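You operate a simulated robot arm through the tools that you are given. There is no shell and no other tool. Be economical: measure what you need, move in short steps, check, and stop when the job is done.

You run a simulated robot arm. Do the job below in one go: nothing can be reset, and whatever is moved stays where it is left.

Task
Return both inserts from the pins to the rack and wipe the plate.
Fine: gold on peg 1, silver on peg 2; the black one stays; the rag goes back. What is to be rubbed or washed off counts as gone when no trace of it is left.

Only the result counts: the job must be done as asked and must still hold three seconds after the hand-in. Knocking over, shifting, dropping, spilling or breaking anything else fails it.

Robot
A 6-joint arm with a two-finger gripper, fixed in place. Base frame: the origin is at the foot of the arm, x ahead of it, y to its left, z up; the work surface is at about z = 700. Units: mm, degrees, N and s.
With the tool pointing down near the work surface it reaches from about 380 to 680 mm from the base axis. Its first joint turns from -66.0 to 66.0 degrees. Payload 2.45 kg.
Tool frame: the origin (TCP) lies between the finger pads and is the grasp point; the fingertips stand 30 mm ahead of it; z points along the fingers, y is the line along which they close. Largest opening 106 mm; the body of the gripper starts 79 mm behind the TCP.
Orientation is that of the tool frame in the base frame, as a unit quaternion [w, x, y, z]. With the fingers straight down and closing along the base's y, the tool's x points along the base's -x, its y along +y and its z along -z.

Tools
- The arm moves only by the tool apply_moves. Its arguments are lists of equal length, an entry for each row: "slide": the shift along the tool's x, y, z in mm, a list of three; "turn": the turn, a rotation vector about the tool's x, y, z in degrees, a list of three; "gripper": the gripper command, from -1 (shut) to 1 (fully open), values between in proportion. In form: {"slide": [[tx, ty, tz], ...], "turn": [[rx, ry, rz], ...], "gripper": [gripper, ...]}. A call has 1 to 10 rows; each row is the pose to reach, as a shift and turn from the pose commanded when the call began, along the tool's axes at that moment. Each row takes 0.2 s and may step no farther than 50 mm and 8.6 degrees from the row before; otherwise, or with a gripper value out of range, the whole call is refused. A pose out of reach is approached as far as the arm can. The call stops where the force on the tool passes 60 N (or 10 N more than at its start, if that is more) or the arm is blocked; 0.2 s more then pass. The fingers move at their own pace (about 153 mm/s each) and stop on an object; they squeeze with about 42 N. The grip force told is the motor's: it shows also when the fingers shut on nothing. Time passes only in rows, and 0.2 s behind the last, so rows that repeat a pose let the fingers close. It gives the time, the measured TCP pose, the force on the tool (base axes), the opening and the grip force at its end, in the units of the frame above (readings bear some noise), with the torque about the TCP (base axes, N m) and any sound that the robot's microphone picked up.
- Cameras (640 x 400 px; columns grow to the right, rows downward): "scene" is fixed at [38.5, 407.1, 1392.9]; the picture's right is [-0.89, -0.46, 0.00], its down [-0.31, 0.61, -0.73] and it looks along [0.33, -0.65, -0.68] (base axes); focal length 328 px, centre (320, 200). "wrist" rides on the gripper at [76, -2, -106] in the tool frame; the picture's right is [0.02, 1.00, 0.00], its down [-0.78, 0.02, -0.62] and it looks along [-0.62, 0.01, 0.78] (tool axes); focal length 247 px, centre (320, 200). There is no depth. A picture from a camera that has moved, and an enlarged one, comes with that camera's place and axes in the base frame and with its lens.
- capture(camera): a new picture of that camera. It takes no simulated time.
- enlarge(camera, box): a new picture of the part [left, top, right, bottom] of that camera's present view, enlarged. It takes no simulated time.
- hand_in(): hands the job in; it is judged then, once.

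Work in short steps. Places have to be worked out from the pictures, the camera data and where the tool is seen: move nearer, look again, correct. Check each grasp and each placing, and mend what went wrong. You have 120 turns and 76 pictures in all, those below and enlarged ones among them. Open the gripper and draw the arm clear of the work before you hand the job in, unless the task says otherwise; then end with one line.

The tools are called after "Emit:" as name(argument=value, ...) on one line, values as JSON. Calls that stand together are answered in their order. apply_moves: Moves the arm, as the interface text tells. Its arguments: {"type":"object","properties":{"slide":{"type":"array","items":{"type":"array","items":{"type":"number"}}},"turn":{"type":"array","items":{"type":"array","items":{"type":"number"}}},"gripper":{"type":"array","items":{"type":"number"}}},"required":["slide","turn","gripper"]} The other tools are called the same way: capture (camera) takes a picture; enlarge (camera, box) takes an enlarged picture of a part of a camera's view; hand_in () hands the job in.

At the start:

```text
clock: 0.0
ee_pos: [353.7, -171.3, 969.8]
tcp_rot: [-0.001, 0.0, 1.0, 0.0]
ft_force: [-0.4, 0.0, -0.2]
torque: [0.03, 0.0, 0.02]
width: 106.2
finger_force: 0.0
```

scene: 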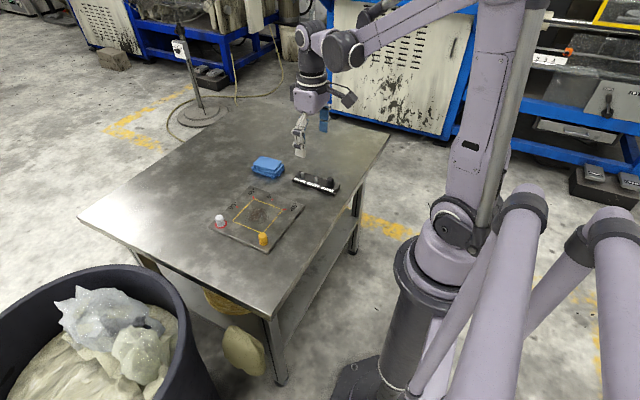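
wrist: 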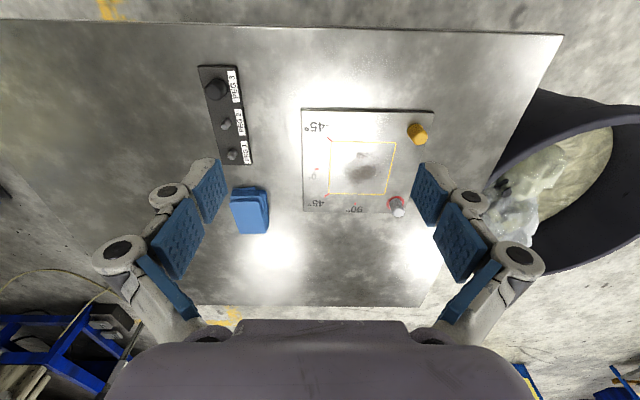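

I start by looking closer at the plate, the rack and the rag.

Emit:
enlarge(camera="wrist", box=[180, 50, 450, 250])

Emit:
enlarge(camera="scene", box=[190, 140, 360, 260])

```text
2.00 times, centred on (315, 150) of wrist
camera zoom: at [278.1, -174.9, 1076.0], right [-0.02, 1.0, 0.0], down [0.78, 0.02, 0.62], along [0.62, 0.01, -0.78], focal length 494 px, centre (330, 300)
```

zoom: 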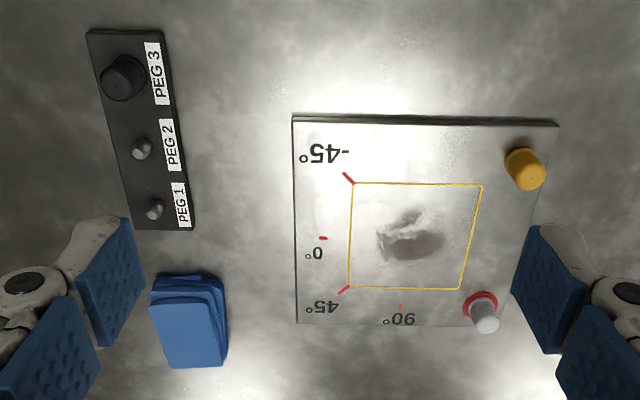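

```text
3.33 times, centred on (275, 200) of scene
camera zoom: at [38.5, 407.1, 1392.9], right [-0.89, -0.46, 0.0], down [-0.31, 0.61, -0.73], along [0.33, -0.65, -0.68], focal length 1093 px, centre (470, 200)
```

zoom: 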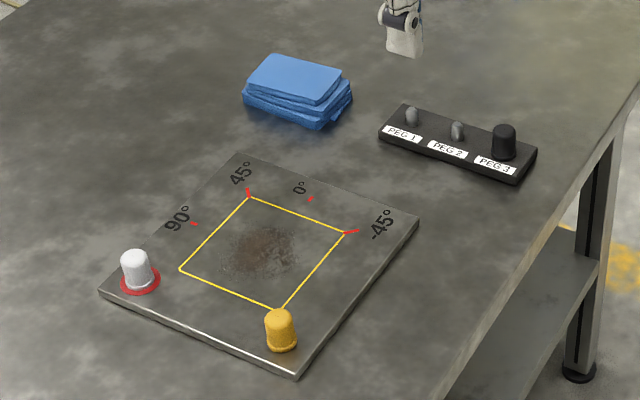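

The inserts sit on two pins of the plate, with gold near (426,-26) and silver near (565,-26) by my estimate. I move above gold for a closer look.

Emit:
apply_moves(slide=[[-10, 29, 20], [-20, 58, 40], [-30, 87, 60], [-40, 116, 80], [-50, 145, 100]], turn=[[0, 0, 0], [0, 0, 0], [0, 0, 0], [0, 0, 0], [0, 0, 0]], gripper=[1, 1, 1, 1, 1])

Emit:
capture(camera="wrist")

```text
clock: 1.2
ee_pos: [404.3, -27.3, 868.8]
tcp_rot: [0.001, 0.0, 1.0, 0.0]
ft_force: [-0.6, 0.9, -0.6]
torque: [0.01, 0.02, 0.02]
width: 106.1
finger_force: 0.1
```

```text
71 pictures are left
camera wrist: at [328.4, -29.1, 975.4], right [-0.02, 1.0, 0.0], down [0.78, 0.02, 0.62], along [0.62, 0.01, -0.78], focal length 247 px, centre (320, 200)
```

wrist: 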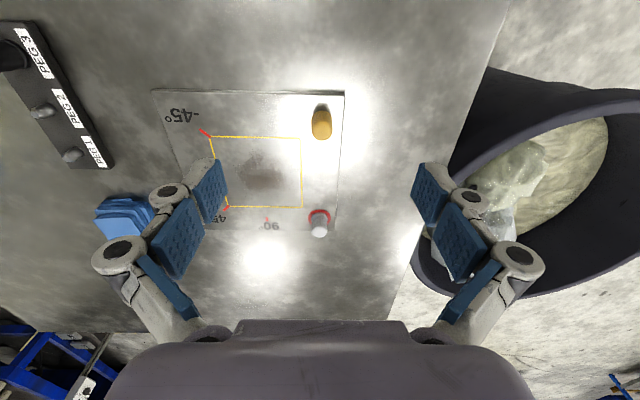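

Emit:
enlarge(camera="wrist", box=[240, 80, 400, 260])

```text
2.22 times, centred on (320, 170) of wrist
camera zoom: at [328.4, -29.1, 975.4], right [-0.02, 1.0, 0.0], down [0.78, 0.02, 0.62], along [0.62, 0.01, -0.78], focal length 549 px, centre (320, 267)
```

zoom: 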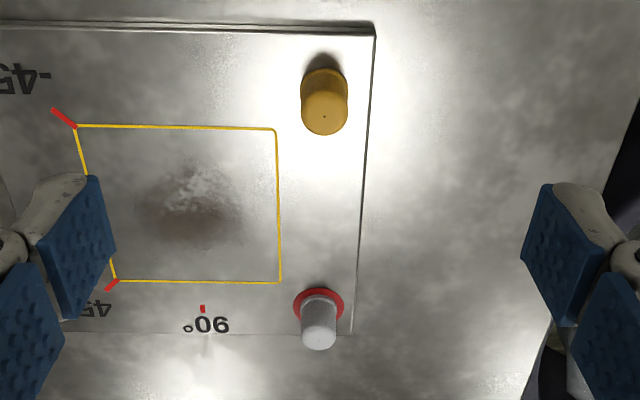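

Gold's axis works out at about (428,-26), with its top near z=743. Silver is about (568,-25). I descend over gold in two stages.

Emit:
apply_moves(slide=[[-12, 0.7, 34], [-23.7, 1.3, 68.8], [-23.7, 1.3, 90], [-23.7, 1.3, 90]], turn=[[0, 0, 0], [0, 0, 0], [0, 0, 0], [0, 0, 0]], gripper=[0.2, 0, 0, 0])

Emit:
capture(camera="wrist")

Emit:
enlarge(camera="scene", box=[190, 140, 360, 260])

```text
clock: 2.2
ee_pos: [429.4, -25.8, 778.7]
tcp_rot: [0.0, 0.0, 1.0, 0.0]
ft_force: [0.5, 0.3, -0.4]
torque: [0.0, -0.01, -0.01]
width: 53.1
finger_force: 0.0
```

```text
69 pictures are left
camera wrist: at [352.4, -28.5, 885.3], right [-0.02, 1.0, 0.0], down [0.78, 0.02, 0.62], along [0.62, 0.01, -0.78], focal length 247 px, centre (320, 200)
```

wrist: 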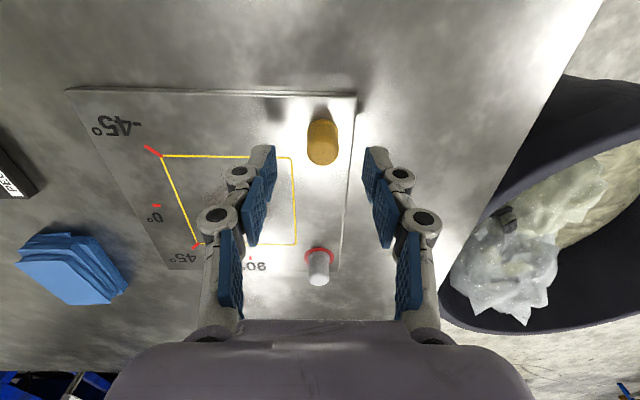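

```text
3.33 times, centred on (275, 200) of scene
camera zoom: at [38.5, 407.1, 1392.9], right [-0.89, -0.46, 0.0], down [-0.31, 0.61, -0.73], along [0.33, -0.65, -0.68], focal length 1093 px, centre (470, 200)
```

zoom: 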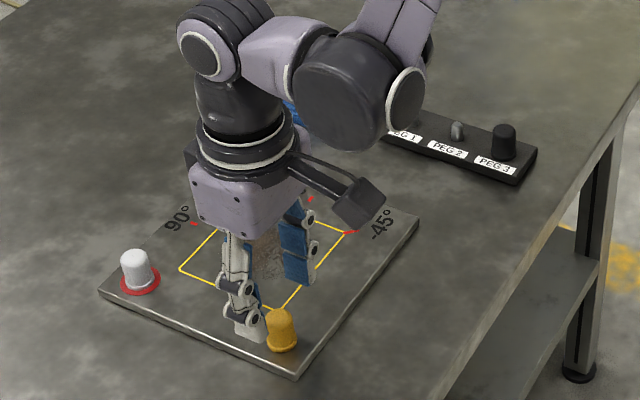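

The fingers straddle gold well. I lower to about z=748 and close.

Emit:
apply_moves(slide=[[1.5, 0, 15], [1.5, 0, 31], [1.5, 0, 31], [1.5, 0, 31], [1.5, 0, 31]], turn=[[0, 0, 0], [0, 0, 0], [0, 0, 0], [0, 0, 0], [0, 0, 0]], gripper=[0, 0, -1, -1, -1])

Emit:
capture(camera="wrist")

```text
clock: 3.4
ee_pos: [427.1, -23.8, 748.3]
tcp_rot: [0.0, -0.001, 1.0, 0.001]
ft_force: [1.5, 12.9, 1.2]
torque: [0.35, -0.1, -0.05]
width: 20.8
finger_force: 42.2
```

```text
67 pictures are left
camera wrist: at [351.3, -27.2, 854.8], right [-0.02, 1.0, 0.0], down [0.78, 0.02, 0.62], along [0.62, 0.02, -0.78], focal length 247 px, centre (320, 200)
```

wrist: 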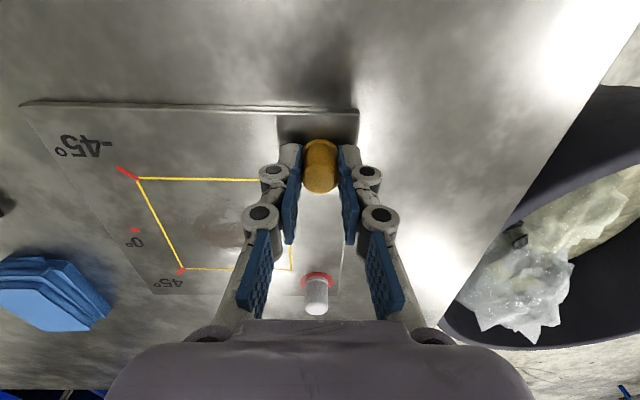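

It is gripped at 20.8 mm. The 13 N side load says the pin sits about 2 mm further to +y, so I shift to relieve it and lift slowly.

Emit:
apply_moves(slide=[[0, 2, 0], [0, 2, 0], [0, 2, -5], [0, 2, -12]], turn=[[0, 0, 0], [0, 0, 0], [0, 0, 0], [0, 0, 0]], gripper=[-1, -1, -1, -1])

```text
clock: 4.4
ee_pos: [426.4, -24.0, 760.0]
tcp_rot: [-0.001, 0.0, 1.0, 0.001]
ft_force: [-0.3, -0.2, 1.0]
torque: [0.01, 0.01, 0.0]
width: 20.6
finger_force: 41.7
```

Emit:
apply_moves(slide=[[0, 0, -20], [0, 0, -50], [0, 0, -90]], turn=[[0, 0, 0], [0, 0, 0], [0, 0, 0]], gripper=[-1, -1, -1])

Emit:
capture(camera="wrist")

Emit:
enlarge(camera="scene", box=[190, 140, 360, 260])

```text
clock: 5.2
ee_pos: [426.5, -25.6, 850.9]
tcp_rot: [0.0, 0.0, 1.0, 0.0]
ft_force: [-0.7, -0.1, -0.4]
torque: [-0.03, -0.01, 0.0]
width: 20.4
finger_force: 41.3
```

```text
66 pictures are left
camera wrist: at [351.2, -28.0, 957.4], right [-0.02, 1.0, 0.0], down [0.78, 0.02, 0.62], along [0.62, 0.01, -0.78], focal length 247 px, centre (320, 200)
```

wrist: 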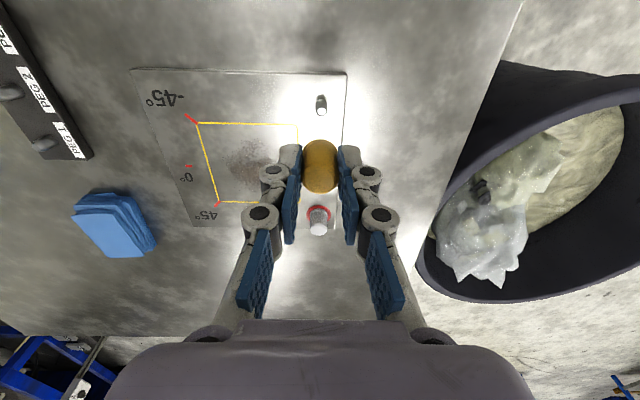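

```text
3.33 times, centred on (275, 200) of scene
camera zoom: at [38.5, 407.1, 1392.9], right [-0.89, -0.46, 0.0], down [-0.31, 0.61, -0.73], along [0.33, -0.65, -0.68], focal length 1093 px, centre (470, 200)
```

zoom: 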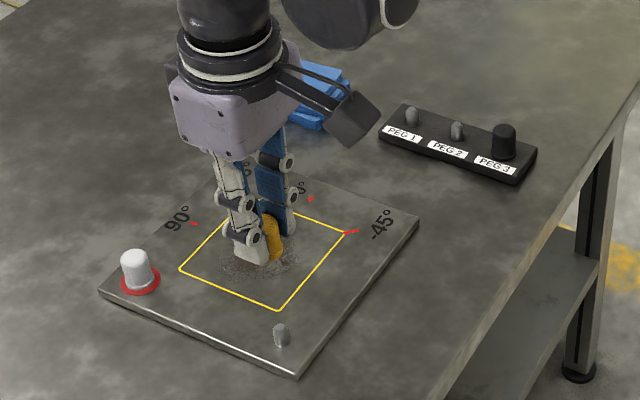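

Gold is free and the pin is bare. I carry it toward the rack.

Emit:
apply_moves(slide=[[0, -45, 0], [0, -90, 0], [0, -135, 0], [0, -180, 0], [0, -225, 0], [0, -265, 0], [0, -265, 0]], turn=[[0, 0, 0], [0, 0, 0], [0, 0, 0], [0, 0, 0], [0, 0, 0], [0, 0, 0], [0, 0, 0]], gripper=[-1, -1, -1, -1, -1, -1, -1])

Emit:
enlarge(camera="wrist", box=[200, 50, 440, 230])

```text
clock: 6.8
ee_pos: [426.6, -290.3, 849.2]
tcp_rot: [0.0, 0.0, 1.0, 0.0]
ft_force: [-0.3, -0.6, 0.0]
torque: [0.04, -0.02, 0.0]
width: 20.6
finger_force: 42.3
```

```text
2.22 times, centred on (320, 140) of wrist
camera zoom: at [351.3, -292.7, 955.4], right [-0.02, 1.0, 0.0], down [0.78, 0.02, 0.62], along [0.62, 0.01, -0.78], focal length 549 px, centre (320, 333)
```

zoom: 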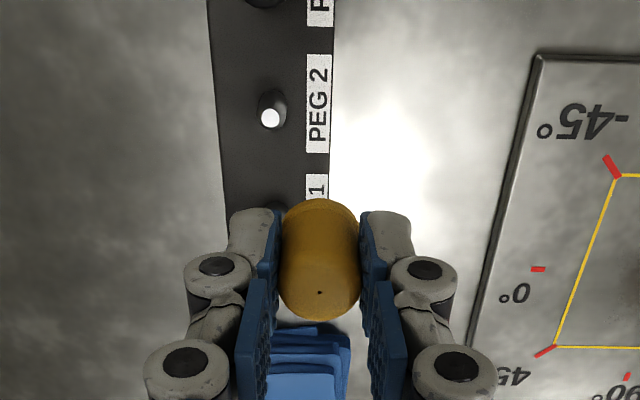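

Peg 2's top is seen at about (419.7,-311.6). Peg 1 is hidden by the held insert, so I move about 48 mm forward and 20 mm to -y to see it the same way.

Emit:
apply_moves(slide=[[-24, -10, 0], [-48, -20, 0], [-48, -20, 0]], turn=[[0, 0, 0], [0, 0, 0], [0, 0, 0]], gripper=[-1, -1, -1])

Emit:
enlarge(camera="wrist", box=[200, 0, 440, 180])

Emit:
enlarge(camera="scene", box=[270, 150, 350, 210])

```text
clock: 7.6
ee_pos: [473.4, -309.5, 850.0]
tcp_rot: [-0.001, 0.0, 1.0, 0.0]
ft_force: [-0.2, -0.9, -0.3]
torque: [0.0, 0.0, -0.01]
width: 20.7
finger_force: 42.1
```

```text
2.22 times, centred on (320, 90) of wrist
camera zoom: at [397.8, -312.6, 956.6], right [-0.02, 1.0, 0.0], down [0.78, 0.02, 0.62], along [0.62, 0.01, -0.78], focal length 549 px, centre (320, 444)
```

zoom: 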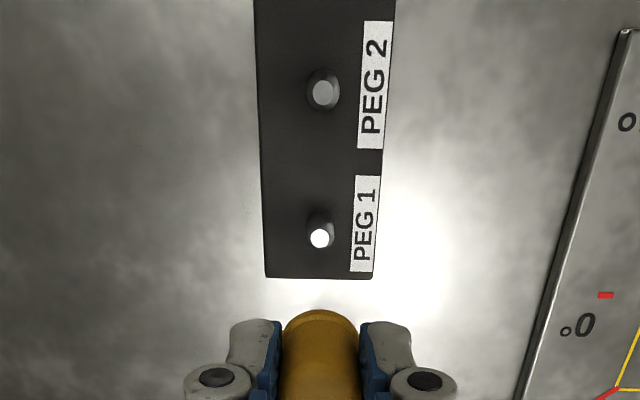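

```text
6.67 times, centred on (310, 180) of scene
camera zoom: at [38.5, 407.1, 1392.9], right [-0.89, -0.46, 0.0], down [-0.31, 0.61, -0.73], along [0.33, -0.65, -0.68], focal length 2186 px, centre (387, 333)
```

zoom: 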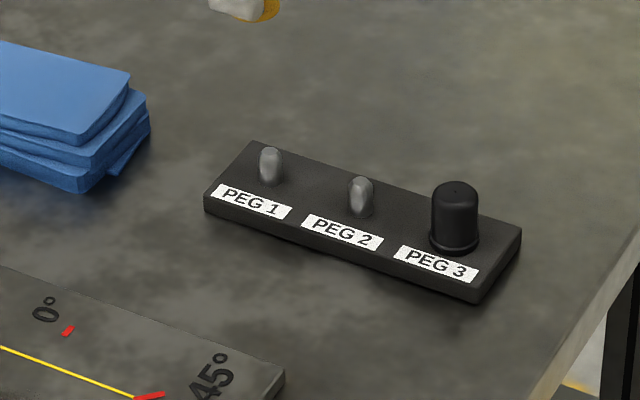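

Peg 1 appears in the same column where the bare pin stood when the tool was right above it, so y is within about 1 mm. In x it is about 3.5 mm closer than the tool, so I correct that and lower to just above the peg.

Emit:
apply_moves(slide=[[3.5, -0.5, 20], [3.5, -0.5, 50], [3.5, -0.5, 70], [3.5, -0.5, 70]], turn=[[0, 0, 0], [0, 0, 0], [0, 0, 0], [0, 0, 0]], gripper=[-1, -1, -1, -1])

Emit:
enlarge(camera="wrist", box=[240, 80, 400, 200])

Emit:
enlarge(camera="scene", box=[270, 150, 350, 210])

```text
clock: 8.6
ee_pos: [469.4, -309.1, 779.1]
tcp_rot: [0.0, 0.0, 1.0, 0.0]
ft_force: [-0.5, 0.4, 0.2]
torque: [0.02, -0.01, 0.01]
width: 20.7
finger_force: 41.4
```

```text
3.33 times, centred on (320, 140) of wrist
camera zoom: at [393.8, -312.0, 885.5], right [-0.02, 1.0, 0.0], down [0.78, 0.02, 0.62], along [0.62, 0.01, -0.78], focal length 823 px, centre (320, 400)
```

zoom: 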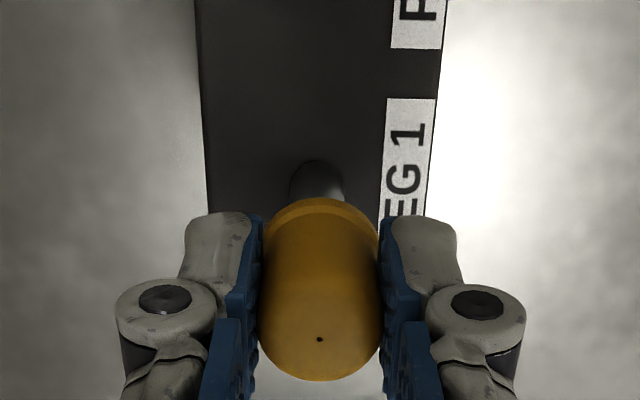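

```text
6.67 times, centred on (310, 180) of scene
camera zoom: at [38.5, 407.1, 1392.9], right [-0.89, -0.46, 0.0], down [-0.31, 0.61, -0.73], along [0.33, -0.65, -0.68], focal length 2186 px, centre (387, 333)
```

zoom: 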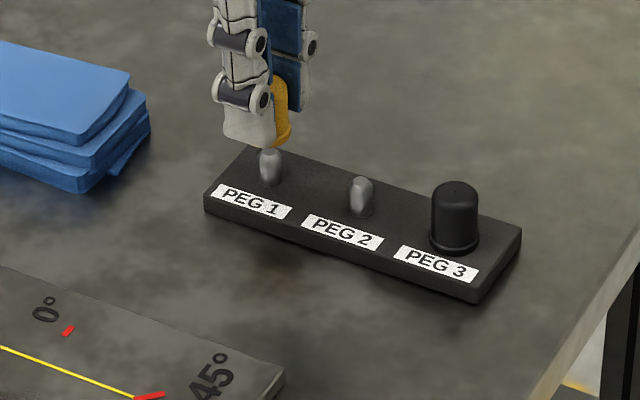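

The peg appears about 0.7 mm to -y and about 0.6 mm to -x of the insert. I correct and lower gently, watching the force.

Emit:
apply_moves(slide=[[0.6, -0.7, 4], [0.6, -0.7, 8], [0.6, -0.7, 11], [0.6, -0.7, 14], [0.6, -0.7, 17]], turn=[[0, 0, 0], [0, 0, 0], [0, 0, 0], [0, 0, 0], [0, 0, 0]], gripper=[-1, -1, -1, -1, -1])

```text
clock: 9.8
ee_pos: [469.2, -310.1, 763.8]
tcp_rot: [0.0, 0.0, 1.0, 0.0]
ft_force: [0.0, -0.2, -0.3]
torque: [-0.02, -0.01, -0.02]
width: 20.4
finger_force: 42.4
```

Emit:
enlarge(camera="scene", box=[270, 150, 350, 210])

Emit:
enlarge(camera="wrist", box=[240, 80, 400, 200])

```text
6.67 times, centred on (310, 180) of scene
camera zoom: at [38.5, 407.1, 1392.9], right [-0.89, -0.46, 0.0], down [-0.31, 0.61, -0.73], along [0.33, -0.65, -0.68], focal length 2186 px, centre (387, 333)
```

zoom: 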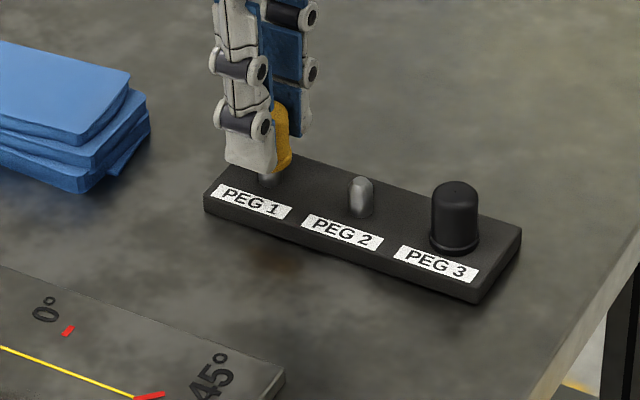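

```text
3.33 times, centred on (320, 140) of wrist
camera zoom: at [394.1, -312.5, 869.7], right [-0.02, 1.0, 0.0], down [0.78, 0.02, 0.62], along [0.62, 0.01, -0.78], focal length 823 px, centre (320, 400)
```

zoom: 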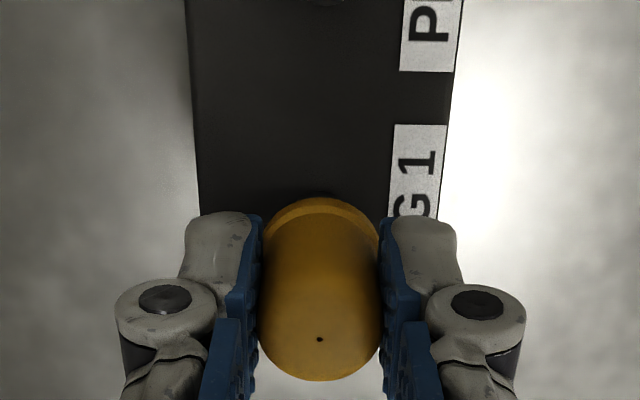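

No contact yet and alignment looks right in the scene view. I keep lowering in small steps.

Emit:
apply_moves(slide=[[0, 0, 2], [0, 0, 4], [0, 0, 6], [0, 0, 8]], turn=[[0, 0, 0], [0, 0, 0], [0, 0, 0], [0, 0, 0]], gripper=[-1, -1, -1, -1])

```text
clock: 10.8
ee_pos: [470.1, -310.6, 754.7]
tcp_rot: [0.0, 0.0, 1.0, -0.001]
ft_force: [0.4, 0.4, 0.6]
torque: [0.03, 0.0, -0.03]
width: 20.7
finger_force: 42.3
```

Emit:
apply_moves(slide=[[0, 0, 1.5], [0, 0, 3], [0, 0, 4.5]], turn=[[0, 0, 0], [0, 0, 0], [0, 0, 0]], gripper=[-1, -1, -1])

```text
clock: 11.6
ee_pos: [470.9, -309.0, 750.6]
tcp_rot: [0.0, 0.0, 1.0, 0.0]
ft_force: [-0.2, -0.7, -0.4]
torque: [0.0, 0.0, 0.0]
width: 20.7
finger_force: 42.2
```

Emit:
enlarge(camera="scene", box=[270, 150, 350, 210])

```text
6.67 times, centred on (310, 180) of scene
camera zoom: at [38.5, 407.1, 1392.9], right [-0.89, -0.46, 0.0], down [-0.31, 0.61, -0.73], along [0.33, -0.65, -0.68], focal length 2186 px, centre (387, 333)
```

zoom: 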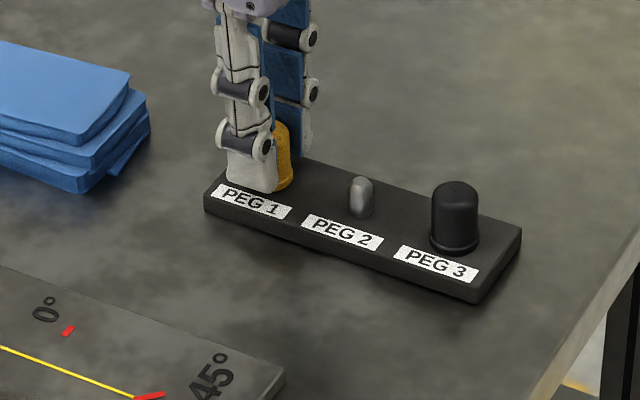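

Emit:
apply_moves(slide=[[0, 0, 1], [0, 0, 2], [0, 0, 2.5]], turn=[[0, 0, 0], [0, 0, 0], [0, 0, 0]], gripper=[-1, -1, -1])

```text
clock: 12.4
ee_pos: [470.7, -310.2, 748.7]
tcp_rot: [0.0, 0.0, 1.0, 0.0]
ft_force: [-0.9, -1.8, 39.7]
torque: [-0.04, -0.01, 0.02]
width: 20.8
finger_force: 42.2
```

It is seated, with 40 N of vertical contact and no side load. I ease off and open.

Emit:
apply_moves(slide=[[0, 0, -0.7], [0, 0, -0.7], [0, 0, -0.7], [0, 0, -20], [0, 0, -60], [0, 0, -100]], turn=[[0, 0, 0], [0, 0, 0], [0, 0, 0], [0, 0, 0], [0, 0, 0], [0, 0, 0]], gripper=[-1, -0.2, -0.2, -0.2, -0.2, -0.2])

Emit:
enlarge(camera="scene", box=[190, 140, 360, 260])

```text
clock: 13.8
ee_pos: [469.1, -309.3, 848.4]
tcp_rot: [0.0, -0.001, 1.0, 0.001]
ft_force: [-1.4, -0.8, 0.1]
torque: [-0.01, 0.01, 0.02]
width: 42.5
finger_force: 0.1
```

```text
3.33 times, centred on (275, 200) of scene
camera zoom: at [38.5, 407.1, 1392.9], right [-0.89, -0.46, 0.0], down [-0.31, 0.61, -0.73], along [0.33, -0.65, -0.68], focal length 1093 px, centre (470, 200)
```

zoom: 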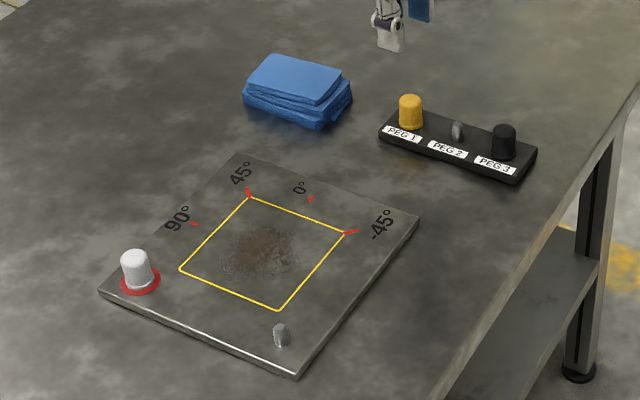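

Gold sits on peg 1. Next I go over to silver for a close look.

Emit:
apply_moves(slide=[[-12, 41, 0], [-24, 82, 0], [-36, 123, 0], [-48, 164, 0], [-60, 205, 0], [-72, 246, 0], [-84, 287, 20], [-84, 287, 30]], turn=[[0, 0, 0], [0, 0, 0], [0, 0, 0], [0, 0, 0], [0, 0, 0], [0, 0, 0], [0, 0, 0], [0, 0, 0]], gripper=[0, 0, 0, 0, 0, 0, 0, 0])

Emit:
enlarge(camera="wrist", box=[220, 50, 420, 200])

```text
clock: 15.6
ee_pos: [556.2, -22.5, 817.0]
tcp_rot: [-0.001, 0.0, 1.0, 0.0]
ft_force: [-1.1, -0.2, -0.9]
torque: [0.03, 0.01, 0.02]
width: 53.0
finger_force: 0.1
```

```text
2.67 times, centred on (320, 125) of wrist
camera zoom: at [479.5, -25.1, 923.6], right [-0.02, 1.0, 0.0], down [0.78, 0.02, 0.62], along [0.62, 0.01, -0.78], focal length 659 px, centre (320, 400)
```

zoom: 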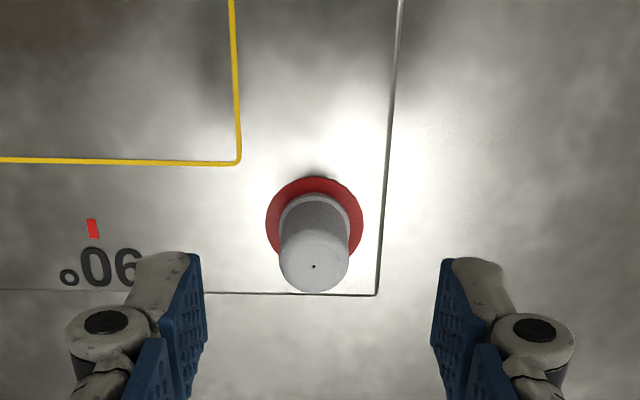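

Silver sits about 15.5 mm further in x and about 1.8 mm to -y. I descend to grasp it.

Emit:
apply_moves(slide=[[-15.5, -1.8, 20], [-15.5, -1.8, 40], [-15.5, -1.8, 40]], turn=[[0, 0, 0], [0, 0, 0], [0, 0, 0]], gripper=[0, 0, 0])

Emit:
enlarge(camera="wrist", box=[220, 50, 420, 200])

```text
clock: 16.4
ee_pos: [571.7, -24.4, 776.5]
tcp_rot: [0.0, 0.0, 1.0, 0.0]
ft_force: [0.3, 0.5, 0.1]
torque: [0.0, 0.01, -0.02]
width: 53.0
finger_force: 0.1
```

```text
2.67 times, centred on (320, 125) of wrist
camera zoom: at [495.6, -27.0, 883.9], right [-0.02, 1.0, 0.0], down [0.78, 0.02, 0.62], along [0.62, 0.01, -0.78], focal length 659 px, centre (320, 400)
```

zoom: 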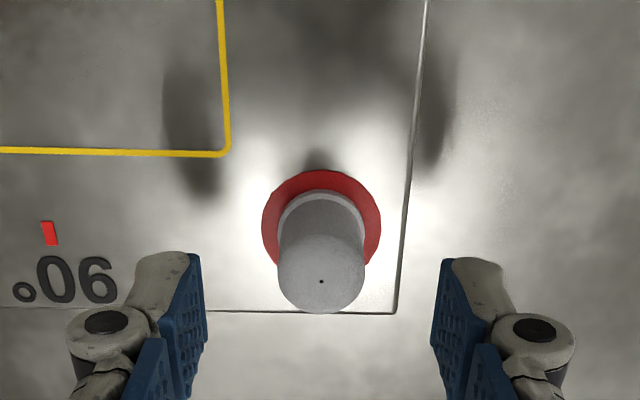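

Emit:
apply_moves(slide=[[0, 0.5, 15], [0, 0.5, 29], [0, 0.5, 29], [0, 0.5, 29], [0, 0.5, 29]], turn=[[0, 0, 0], [0, 0, 0], [0, 0, 0], [0, 0, 0], [0, 0, 0]], gripper=[0, 0, -1, -1, -1])

```text
clock: 17.6
ee_pos: [570.1, -23.9, 750.0]
tcp_rot: [0.001, 0.001, 1.0, 0.0]
ft_force: [0.4, 3.2, 11.8]
torque: [0.09, -0.02, -0.01]
width: 20.7
finger_force: 42.2
```

Silver is gripped at 20.7 mm. I try a small lift and watch the force.

Emit:
apply_moves(slide=[[0, 0.4, -1], [0, 0.4, -3], [0, 0.4, -5]], turn=[[0, 0, 0], [0, 0, 0], [0, 0, 0]], gripper=[-1, -1, -1])

```text
clock: 18.4
ee_pos: [569.5, -23.4, 754.4]
tcp_rot: [0.0, 0.0, 1.0, 0.0]
ft_force: [0.0, -0.2, 0.3]
torque: [0.02, 0.02, -0.02]
width: 20.9
finger_force: 41.7
```

Emit:
apply_moves(slide=[[0, 0, -20], [0, 0, -60], [0, 0, -96]], turn=[[0, 0, 0], [0, 0, 0], [0, 0, 0]], gripper=[-1, -1, -1])

Emit:
enlarge(camera="wrist", box=[220, 50, 420, 200])

Emit:
enlarge(camera="scene", box=[190, 140, 360, 260])

```text
clock: 19.2
ee_pos: [568.4, -21.2, 853.6]
tcp_rot: [0.0, 0.0, 1.0, 0.0]
ft_force: [-0.6, 0.2, -0.2]
torque: [0.01, -0.03, -0.04]
width: 21.0
finger_force: 41.9
```

```text
2.67 times, centred on (320, 125) of wrist
camera zoom: at [492.4, -23.4, 959.1], right [-0.02, 1.0, 0.0], down [0.78, 0.02, 0.62], along [0.62, 0.01, -0.78], focal length 659 px, centre (320, 400)
```

zoom: 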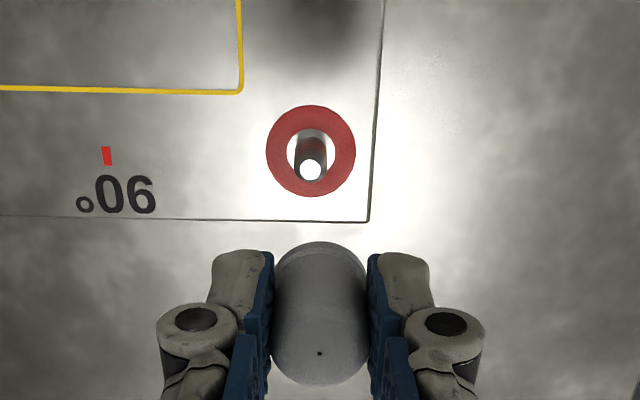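

```text
3.33 times, centred on (275, 200) of scene
camera zoom: at [38.5, 407.1, 1392.9], right [-0.89, -0.46, 0.0], down [-0.31, 0.61, -0.73], along [0.33, -0.65, -0.68], focal length 1093 px, centre (470, 200)
```

zoom: 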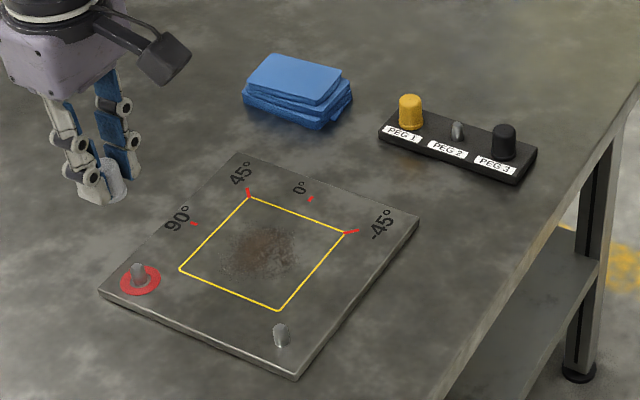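

Silver is free. I carry it to the same viewing offset over peg 2 that I used at peg 1, with peg 2 about 50 mm nearer the base.

Emit:
apply_moves(slide=[[18.3, -35.6, 0], [36.5, -71.2, 0], [54.8, -106.8, 0], [73, -142.4, 0], [91.3, -178, 0], [109.6, -213.5, 0], [127.8, -249.1, 0], [146.1, -284.7, 0], [146.1, -284.7, 0]], turn=[[0, 0, 0], [0, 0, 0], [0, 0, 0], [0, 0, 0], [0, 0, 0], [0, 0, 0], [0, 0, 0], [0, 0, 0], [0, 0, 0]], gripper=[-1, -1, -1, -1, -1, -1, -1, -1, -1])

Emit:
enlarge(camera="wrist", box=[200, 0, 440, 180])

```text
clock: 21.2
ee_pos: [423.0, -310.3, 852.0]
tcp_rot: [-0.001, 0.0, 1.0, 0.0]
ft_force: [0.3, -0.8, 0.1]
torque: [-0.01, 0.0, 0.0]
width: 20.8
finger_force: 42.0
```

```text
2.22 times, centred on (320, 90) of wrist
camera zoom: at [347.9, -312.5, 958.2], right [-0.02, 1.0, 0.0], down [0.78, 0.02, 0.62], along [0.62, 0.01, -0.78], focal length 549 px, centre (320, 444)
```

zoom: 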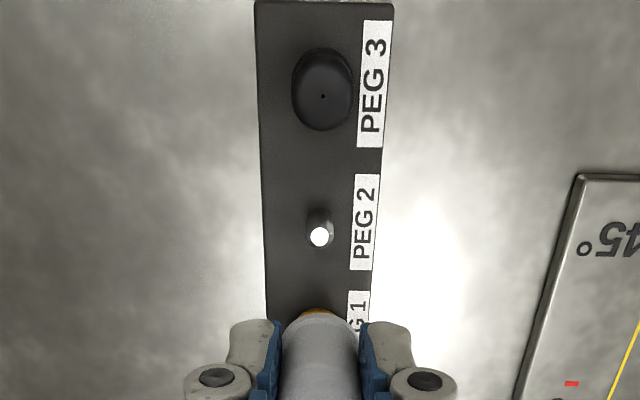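

The view matches the peg 1 one, so I apply the same correction and lower to just around the peg tip.

Emit:
apply_moves(slide=[[4, -1.3, 30], [4, -1.3, 60], [4, -1.3, 78], [4, -1.3, 82], [4, -1.3, 86]], turn=[[0, 0, 0], [0, 0, 0], [0, 0, 0], [0, 0, 0], [0, 0, 0]], gripper=[-1, -1, -1, -1, -1])

Emit:
enlarge(camera="scene", box=[270, 150, 350, 210])

```text
clock: 22.4
ee_pos: [420.5, -309.7, 764.4]
tcp_rot: [0.001, -0.001, 1.0, 0.0]
ft_force: [0.3, 0.2, 0.3]
torque: [0.01, 0.02, -0.03]
width: 20.4
finger_force: 42.3
```

```text
6.67 times, centred on (310, 180) of scene
camera zoom: at [38.5, 407.1, 1392.9], right [-0.89, -0.46, 0.0], down [-0.31, 0.61, -0.73], along [0.33, -0.65, -0.68], focal length 2186 px, centre (387, 333)
```

zoom: 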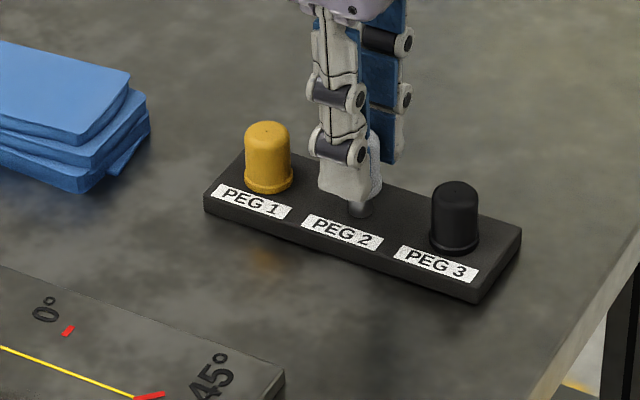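

No contact and alignment matches the peg 1 case. I continue down in small steps.

Emit:
apply_moves(slide=[[0, 0, 3], [0, 0, 6], [0, 0, 9], [0, 0, 12], [0, 0, 13.5]], turn=[[0, 0, 0], [0, 0, 0], [0, 0, 0], [0, 0, 0], [0, 0, 0]], gripper=[-1, -1, -1, -1, -1])

```text
clock: 23.6
ee_pos: [418.8, -310.2, 751.0]
tcp_rot: [0.0, 0.0, 1.0, 0.0]
ft_force: [-5.4, -0.9, 1.8]
torque: [-0.02, 0.15, -0.01]
width: 20.7
finger_force: 42.0
```

Emit:
apply_moves(slide=[[0.8, 0, 0], [0.8, 0, 1], [0.8, 0, 2], [0.8, 0, 2.7]], turn=[[0, 0, 0], [0, 0, 0], [0, 0, 0], [0, 0, 0]], gripper=[-1, -1, -1, -1])

```text
clock: 24.6
ee_pos: [418.9, -309.3, 749.9]
tcp_rot: [0.001, 0.0, 1.0, -0.001]
ft_force: [2.1, -0.7, 43.4]
torque: [-0.05, -0.17, 0.01]
width: 21.3
finger_force: 42.5
```

Seated, with 43 N vertical. I ease off, open and back up.

Emit:
apply_moves(slide=[[0, 0, -0.8], [0, 0, -0.8], [0, 0, -0.8], [0, 0, -20], [0, 0, -60], [0, 0, -100]], turn=[[0, 0, 0], [0, 0, 0], [0, 0, 0], [0, 0, 0], [0, 0, 0], [0, 0, 0]], gripper=[-1, -0.2, -0.2, -0.2, -0.2, -0.2])

Emit:
enlarge(camera="scene", box=[240, 140, 360, 220])

```text
clock: 26.0
ee_pos: [418.0, -310.9, 849.3]
tcp_rot: [0.0, 0.0, 1.0, 0.0]
ft_force: [0.4, 0.6, -0.4]
torque: [0.01, -0.05, -0.01]
width: 42.4
finger_force: 0.1
```

```text
5.00 times, centred on (300, 180) of scene
camera zoom: at [38.5, 407.1, 1392.9], right [-0.89, -0.46, 0.0], down [-0.31, 0.61, -0.73], along [0.33, -0.65, -0.68], focal length 1640 px, centre (420, 300)
```

zoom: 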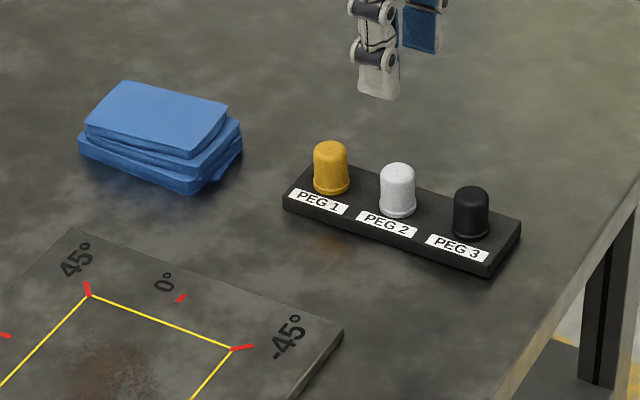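

Both inserts are in place. Now I go look at the rag.

Emit:
apply_moves(slide=[[-45, 3, 0], [-90, 5, 0], [-120, 10, 0], [-120, 10, 0]], turn=[[0, 0, 0], [0, 0, 0], [0, 0, 0], [0, 0, 0]], gripper=[0.5, 1, 1, 1])

Emit:
capture(camera="wrist")

```text
clock: 27.0
ee_pos: [537.7, -300.8, 849.0]
tcp_rot: [-0.001, 0.0, 1.0, 0.001]
ft_force: [0.0, -0.6, -0.3]
torque: [-0.02, 0.01, -0.01]
width: 105.9
finger_force: 0.1
```

```text
48 pictures are left
camera wrist: at [461.6, -302.8, 955.0], right [-0.02, 1.0, 0.0], down [0.78, 0.02, 0.62], along [0.62, 0.01, -0.78], focal length 247 px, centre (320, 200)
```

wrist: 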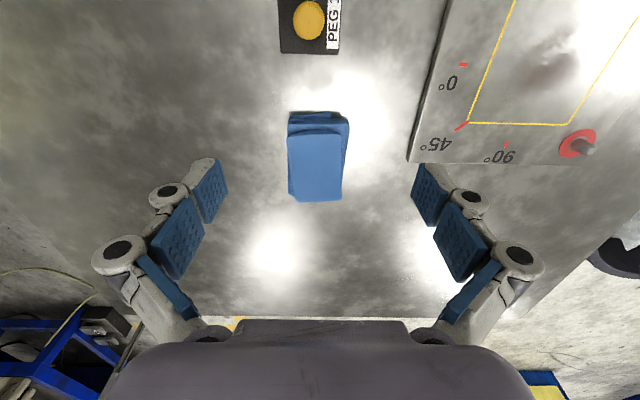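

Emit:
enlarge(camera="wrist", box=[240, 80, 400, 220])

Emit:
enlarge(camera="scene", box=[240, 145, 300, 190])

```text
2.86 times, centred on (320, 150) of wrist
camera zoom: at [461.6, -302.8, 955.0], right [-0.02, 1.0, 0.0], down [0.78, 0.02, 0.62], along [0.62, 0.01, -0.78], focal length 706 px, centre (320, 343)
```

zoom: 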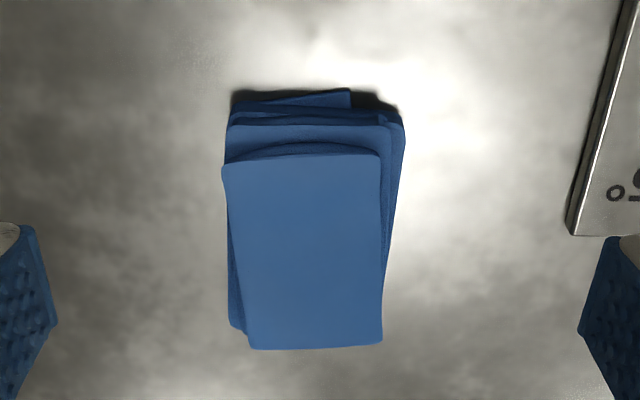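

```text
8.89 times, centred on (270, 168) of scene
camera zoom: at [38.5, 407.1, 1392.9], right [-0.89, -0.46, 0.0], down [-0.31, 0.61, -0.73], along [0.33, -0.65, -0.68], focal length 2915 px, centre (764, 489)
```

zoom: 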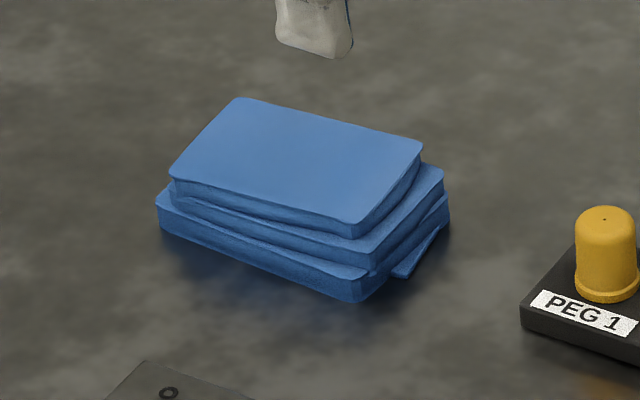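

The rag is a folded stack, about 65 mm wide in y and 90 mm long in x, centred near (595,-305) with its top near z=733. I descend around it at x≈587, leaving the fingertips about 12 mm above the table so that the rag protrudes below.

Emit:
apply_moves(slide=[[-25, -2, 15], [-49, -4.2, 45], [-49, -4.2, 80], [-49, -4.2, 107], [-49, -4.2, 107]], turn=[[0, 0, 0], [0, 0, 0], [0, 0, 0], [0, 0, 0], [0, 0, 0]], gripper=[1, 1, 1, 1, 1])

Emit:
capture(camera="wrist")

Emit:
enlarge(camera="scene", box=[230, 130, 310, 190])

```text
clock: 28.2
ee_pos: [588.0, -302.7, 740.7]
tcp_rot: [0.0, 0.0, 1.0, 0.0]
ft_force: [-0.4, 0.4, 0.1]
torque: [0.0, 0.03, -0.01]
width: 106.0
finger_force: 0.1
```

```text
45 pictures are left
camera wrist: at [512.6, -305.8, 847.1], right [-0.02, 1.0, 0.0], down [0.78, 0.02, 0.62], along [0.62, 0.01, -0.78], focal length 247 px, centre (320, 200)
```

wrist: 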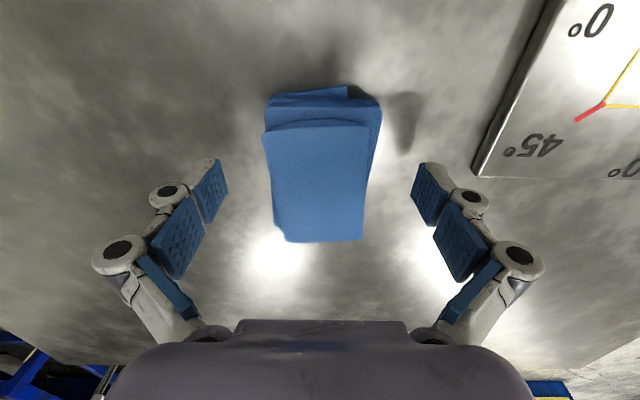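

```text
6.67 times, centred on (270, 160) of scene
camera zoom: at [38.5, 407.1, 1392.9], right [-0.89, -0.46, 0.0], down [-0.31, 0.61, -0.73], along [0.33, -0.65, -0.68], focal length 2186 px, centre (653, 467)
```

zoom: 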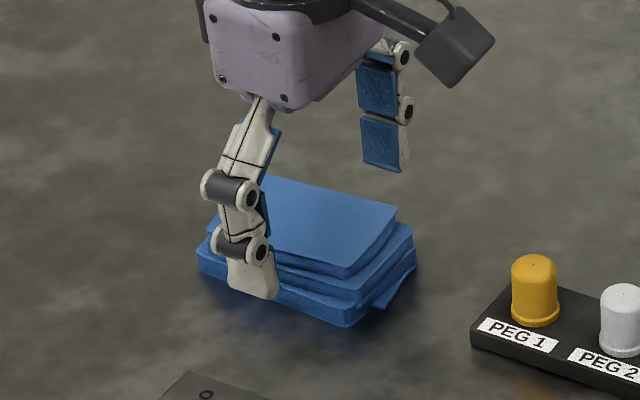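

The fingers straddle the rag symmetrically. I close on it.

Emit:
apply_moves(slide=[[0, 0, 0], [0, 0, 0], [0, 0, 0], [0, 0, 0]], turn=[[0, 0, 0], [0, 0, 0], [0, 0, 0], [0, 0, 0]], gripper=[-1, -1, -1, -1])

Emit:
capture(camera="wrist")

```text
clock: 29.2
ee_pos: [587.9, -304.1, 741.7]
tcp_rot: [0.0, -0.001, 1.0, 0.0]
ft_force: [0.3, -0.7, 13.3]
torque: [0.28, -0.07, 0.01]
width: 56.8
finger_force: 41.5
```

```text
43 pictures are left
camera wrist: at [512.4, -305.9, 848.1], right [-0.02, 1.0, 0.0], down [0.78, 0.02, 0.62], along [0.62, 0.01, -0.78], focal length 247 px, centre (320, 200)
```

wrist: 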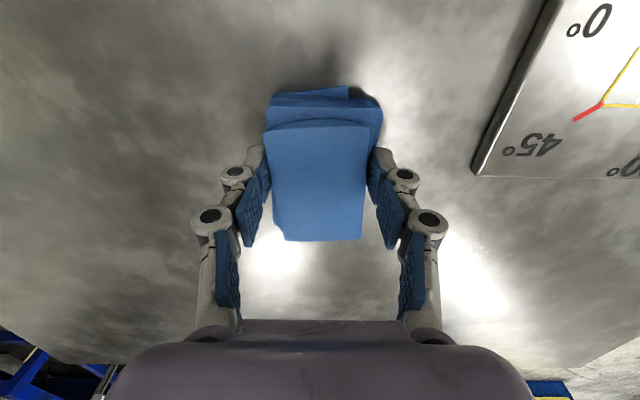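

The rag is gripped at 56.8 mm. I record this as the rag home pose, about (587.5,-304), z 741.7, and lift.

Emit:
apply_moves(slide=[[0, 0, -15], [0, 0, -50], [0, 0, -60], [0, 0, -60]], turn=[[0, 0, 0], [0, 0, 0], [0, 0, 0], [0, 0, 0]], gripper=[-1, -1, -1, -1])

Emit:
enlarge(camera="scene", box=[190, 120, 350, 240])

```text
clock: 30.2
ee_pos: [586.1, -303.0, 801.1]
tcp_rot: [0.0, 0.001, 1.0, 0.0]
ft_force: [-0.9, 0.0, -1.3]
torque: [0.01, 0.04, 0.02]
width: 56.8
finger_force: 42.4
```

```text
3.33 times, centred on (270, 180) of scene
camera zoom: at [38.5, 407.1, 1392.9], right [-0.89, -0.46, 0.0], down [-0.31, 0.61, -0.73], along [0.33, -0.65, -0.68], focal length 1093 px, centre (487, 267)
```

zoom: 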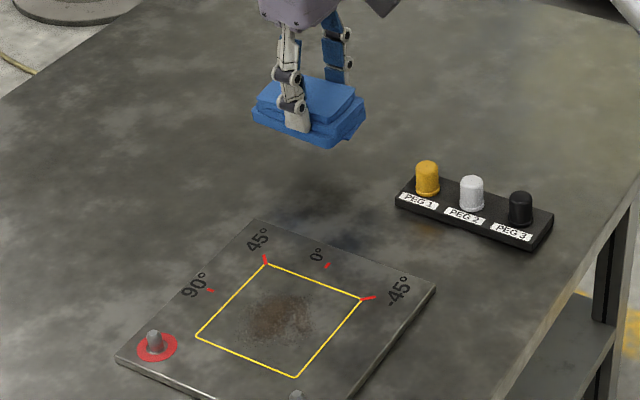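

The rag lifts as one piece. The yellow square spans x 448–551 and y -153..-51, with the stain near (494,-100). I move above it and lower to just over the plate.

Emit:
apply_moves(slide=[[16, 34, 0], [32, 68, 0], [49, 102, 0], [65, 136, 0], [81, 170, 0], [97.5, 204, 0], [97.5, 204, 25], [97.5, 204, 43], [97.5, 204, 43]], turn=[[0, 0, 0], [0, 0, 0], [0, 0, 0], [0, 0, 0], [0, 0, 0], [0, 0, 0], [0, 0, 0], [0, 0, 0], [0, 0, 0]], gripper=[-1, -1, -1, -1, -1, -1, -1, -1, -1])

Emit:
capture(camera="wrist")

Emit:
enlarge(camera="scene", box=[200, 160, 320, 250])

```text
clock: 32.2
ee_pos: [490.1, -98.4, 757.0]
tcp_rot: [0.0, 0.0, 1.0, 0.0]
ft_force: [0.0, 0.6, -1.2]
torque: [0.02, 0.03, -0.02]
width: 56.7
finger_force: 42.4
```

```text
41 pictures are left
camera wrist: at [414.4, -101.9, 864.0], right [-0.02, 1.0, 0.0], down [0.78, 0.02, 0.62], along [0.62, 0.01, -0.78], focal length 247 px, centre (320, 200)
```

wrist: 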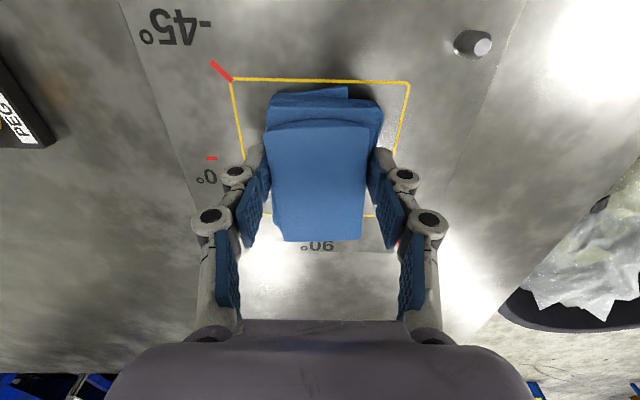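

```text
4.44 times, centred on (260, 205) of scene
camera zoom: at [38.5, 407.1, 1392.9], right [-0.89, -0.46, 0.0], down [-0.31, 0.61, -0.73], along [0.33, -0.65, -0.68], focal length 1458 px, centre (587, 178)
```

zoom: 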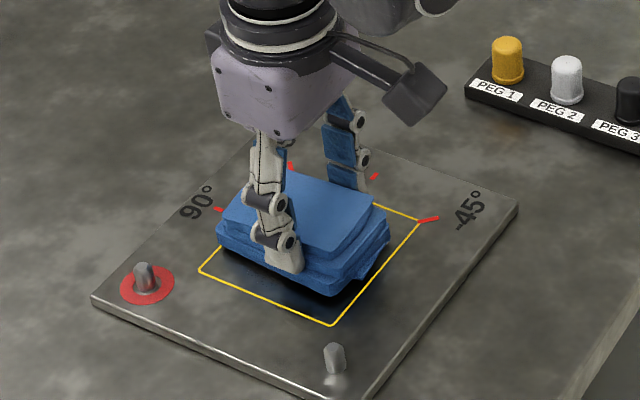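

The rag hovers just above the plate. I lower in 1 mm steps to find contact.

Emit:
apply_moves(slide=[[0, 0, 1], [0, 0, 2], [0, 0, 3], [0, 0, 4]], turn=[[0, 0, 0], [0, 0, 0], [0, 0, 0], [0, 0, 0]], gripper=[-1, -1, -1, -1])

```text
clock: 33.2
ee_pos: [490.5, -99.5, 753.4]
tcp_rot: [0.0, 0.0, 1.0, 0.0]
ft_force: [0.1, -0.2, -0.2]
torque: [-0.01, 0.05, -0.03]
width: 57.1
finger_force: 42.5
```

Emit:
apply_moves(slide=[[0, 0, 1], [0, 0, 2], [0, 0, 3]], turn=[[0, 0, 0], [0, 0, 0], [0, 0, 0]], gripper=[-1, -1, -1])

```text
clock: 34.0
ee_pos: [489.4, -100.3, 752.4]
tcp_rot: [0.0, -0.001, 1.0, 0.0]
ft_force: [-0.9, -0.5, 6.5]
torque: [0.14, -0.13, 0.0]
width: 56.8
finger_force: 42.3
```

Contact at 6.5 N. I press 0.7 mm more and make a first short stroke in x and y.

Emit:
apply_moves(slide=[[0, 0, 0.7], [-15, 0, 0.7], [-30, 0, 0.7], [-15, 0, 0.7], [0, 0, 0.7], [15, 0, 0.7], [30, 0, 0.7], [15, 0, 0.7], [0, 0, 0.7]], turn=[[0, 0, 0], [0, 0, 0], [0, 0, 0], [0, 0, 0], [0, 0, 0], [0, 0, 0], [0, 0, 0], [0, 0, 0], [0, 0, 0]], gripper=[-1, -1, -1, -1, -1, -1, -1, -1, -1])

```text
clock: 36.0
ee_pos: [487.7, -101.6, 751.1]
tcp_rot: [-0.004, 0.0, 1.0, 0.0]
ft_force: [-19.5, -1.8, 40.4]
torque: [0.07, 0.87, 0.08]
width: 56.9
finger_force: 42.1
```

Contact force rose to 40 N, which is more than needed. I lift and check the plate and stain.

Emit:
apply_moves(slide=[[0, 0, -3], [0, -15, -40], [0, -50, -60], [0, -100, -60], [0, -120, -60]], turn=[[0, 0, 0], [0, 0, 0], [0, 0, 0], [0, 0, 0], [0, 0, 0]], gripper=[-1, -1, -1, -1, -1])

Emit:
enlarge(camera="scene", box=[200, 160, 320, 250])

```text
clock: 37.2
ee_pos: [491.2, -219.3, 811.5]
tcp_rot: [0.0, 0.0, 1.0, 0.0]
ft_force: [0.2, -0.6, 0.3]
torque: [0.01, 0.03, -0.01]
width: 56.9
finger_force: 42.0
```

```text
4.44 times, centred on (260, 205) of scene
camera zoom: at [38.5, 407.1, 1392.9], right [-0.89, -0.46, 0.0], down [-0.31, 0.61, -0.73], along [0.33, -0.65, -0.68], focal length 1458 px, centre (587, 178)
```

zoom: 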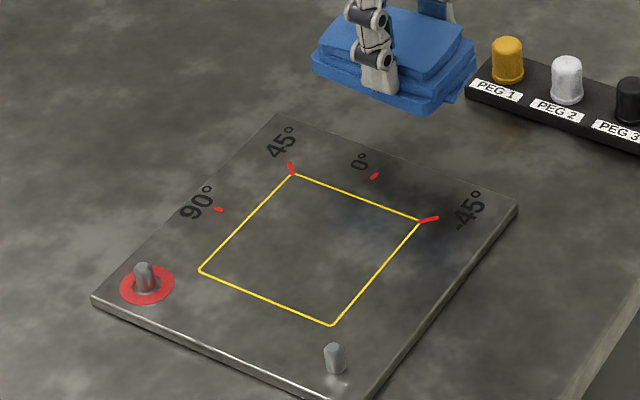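

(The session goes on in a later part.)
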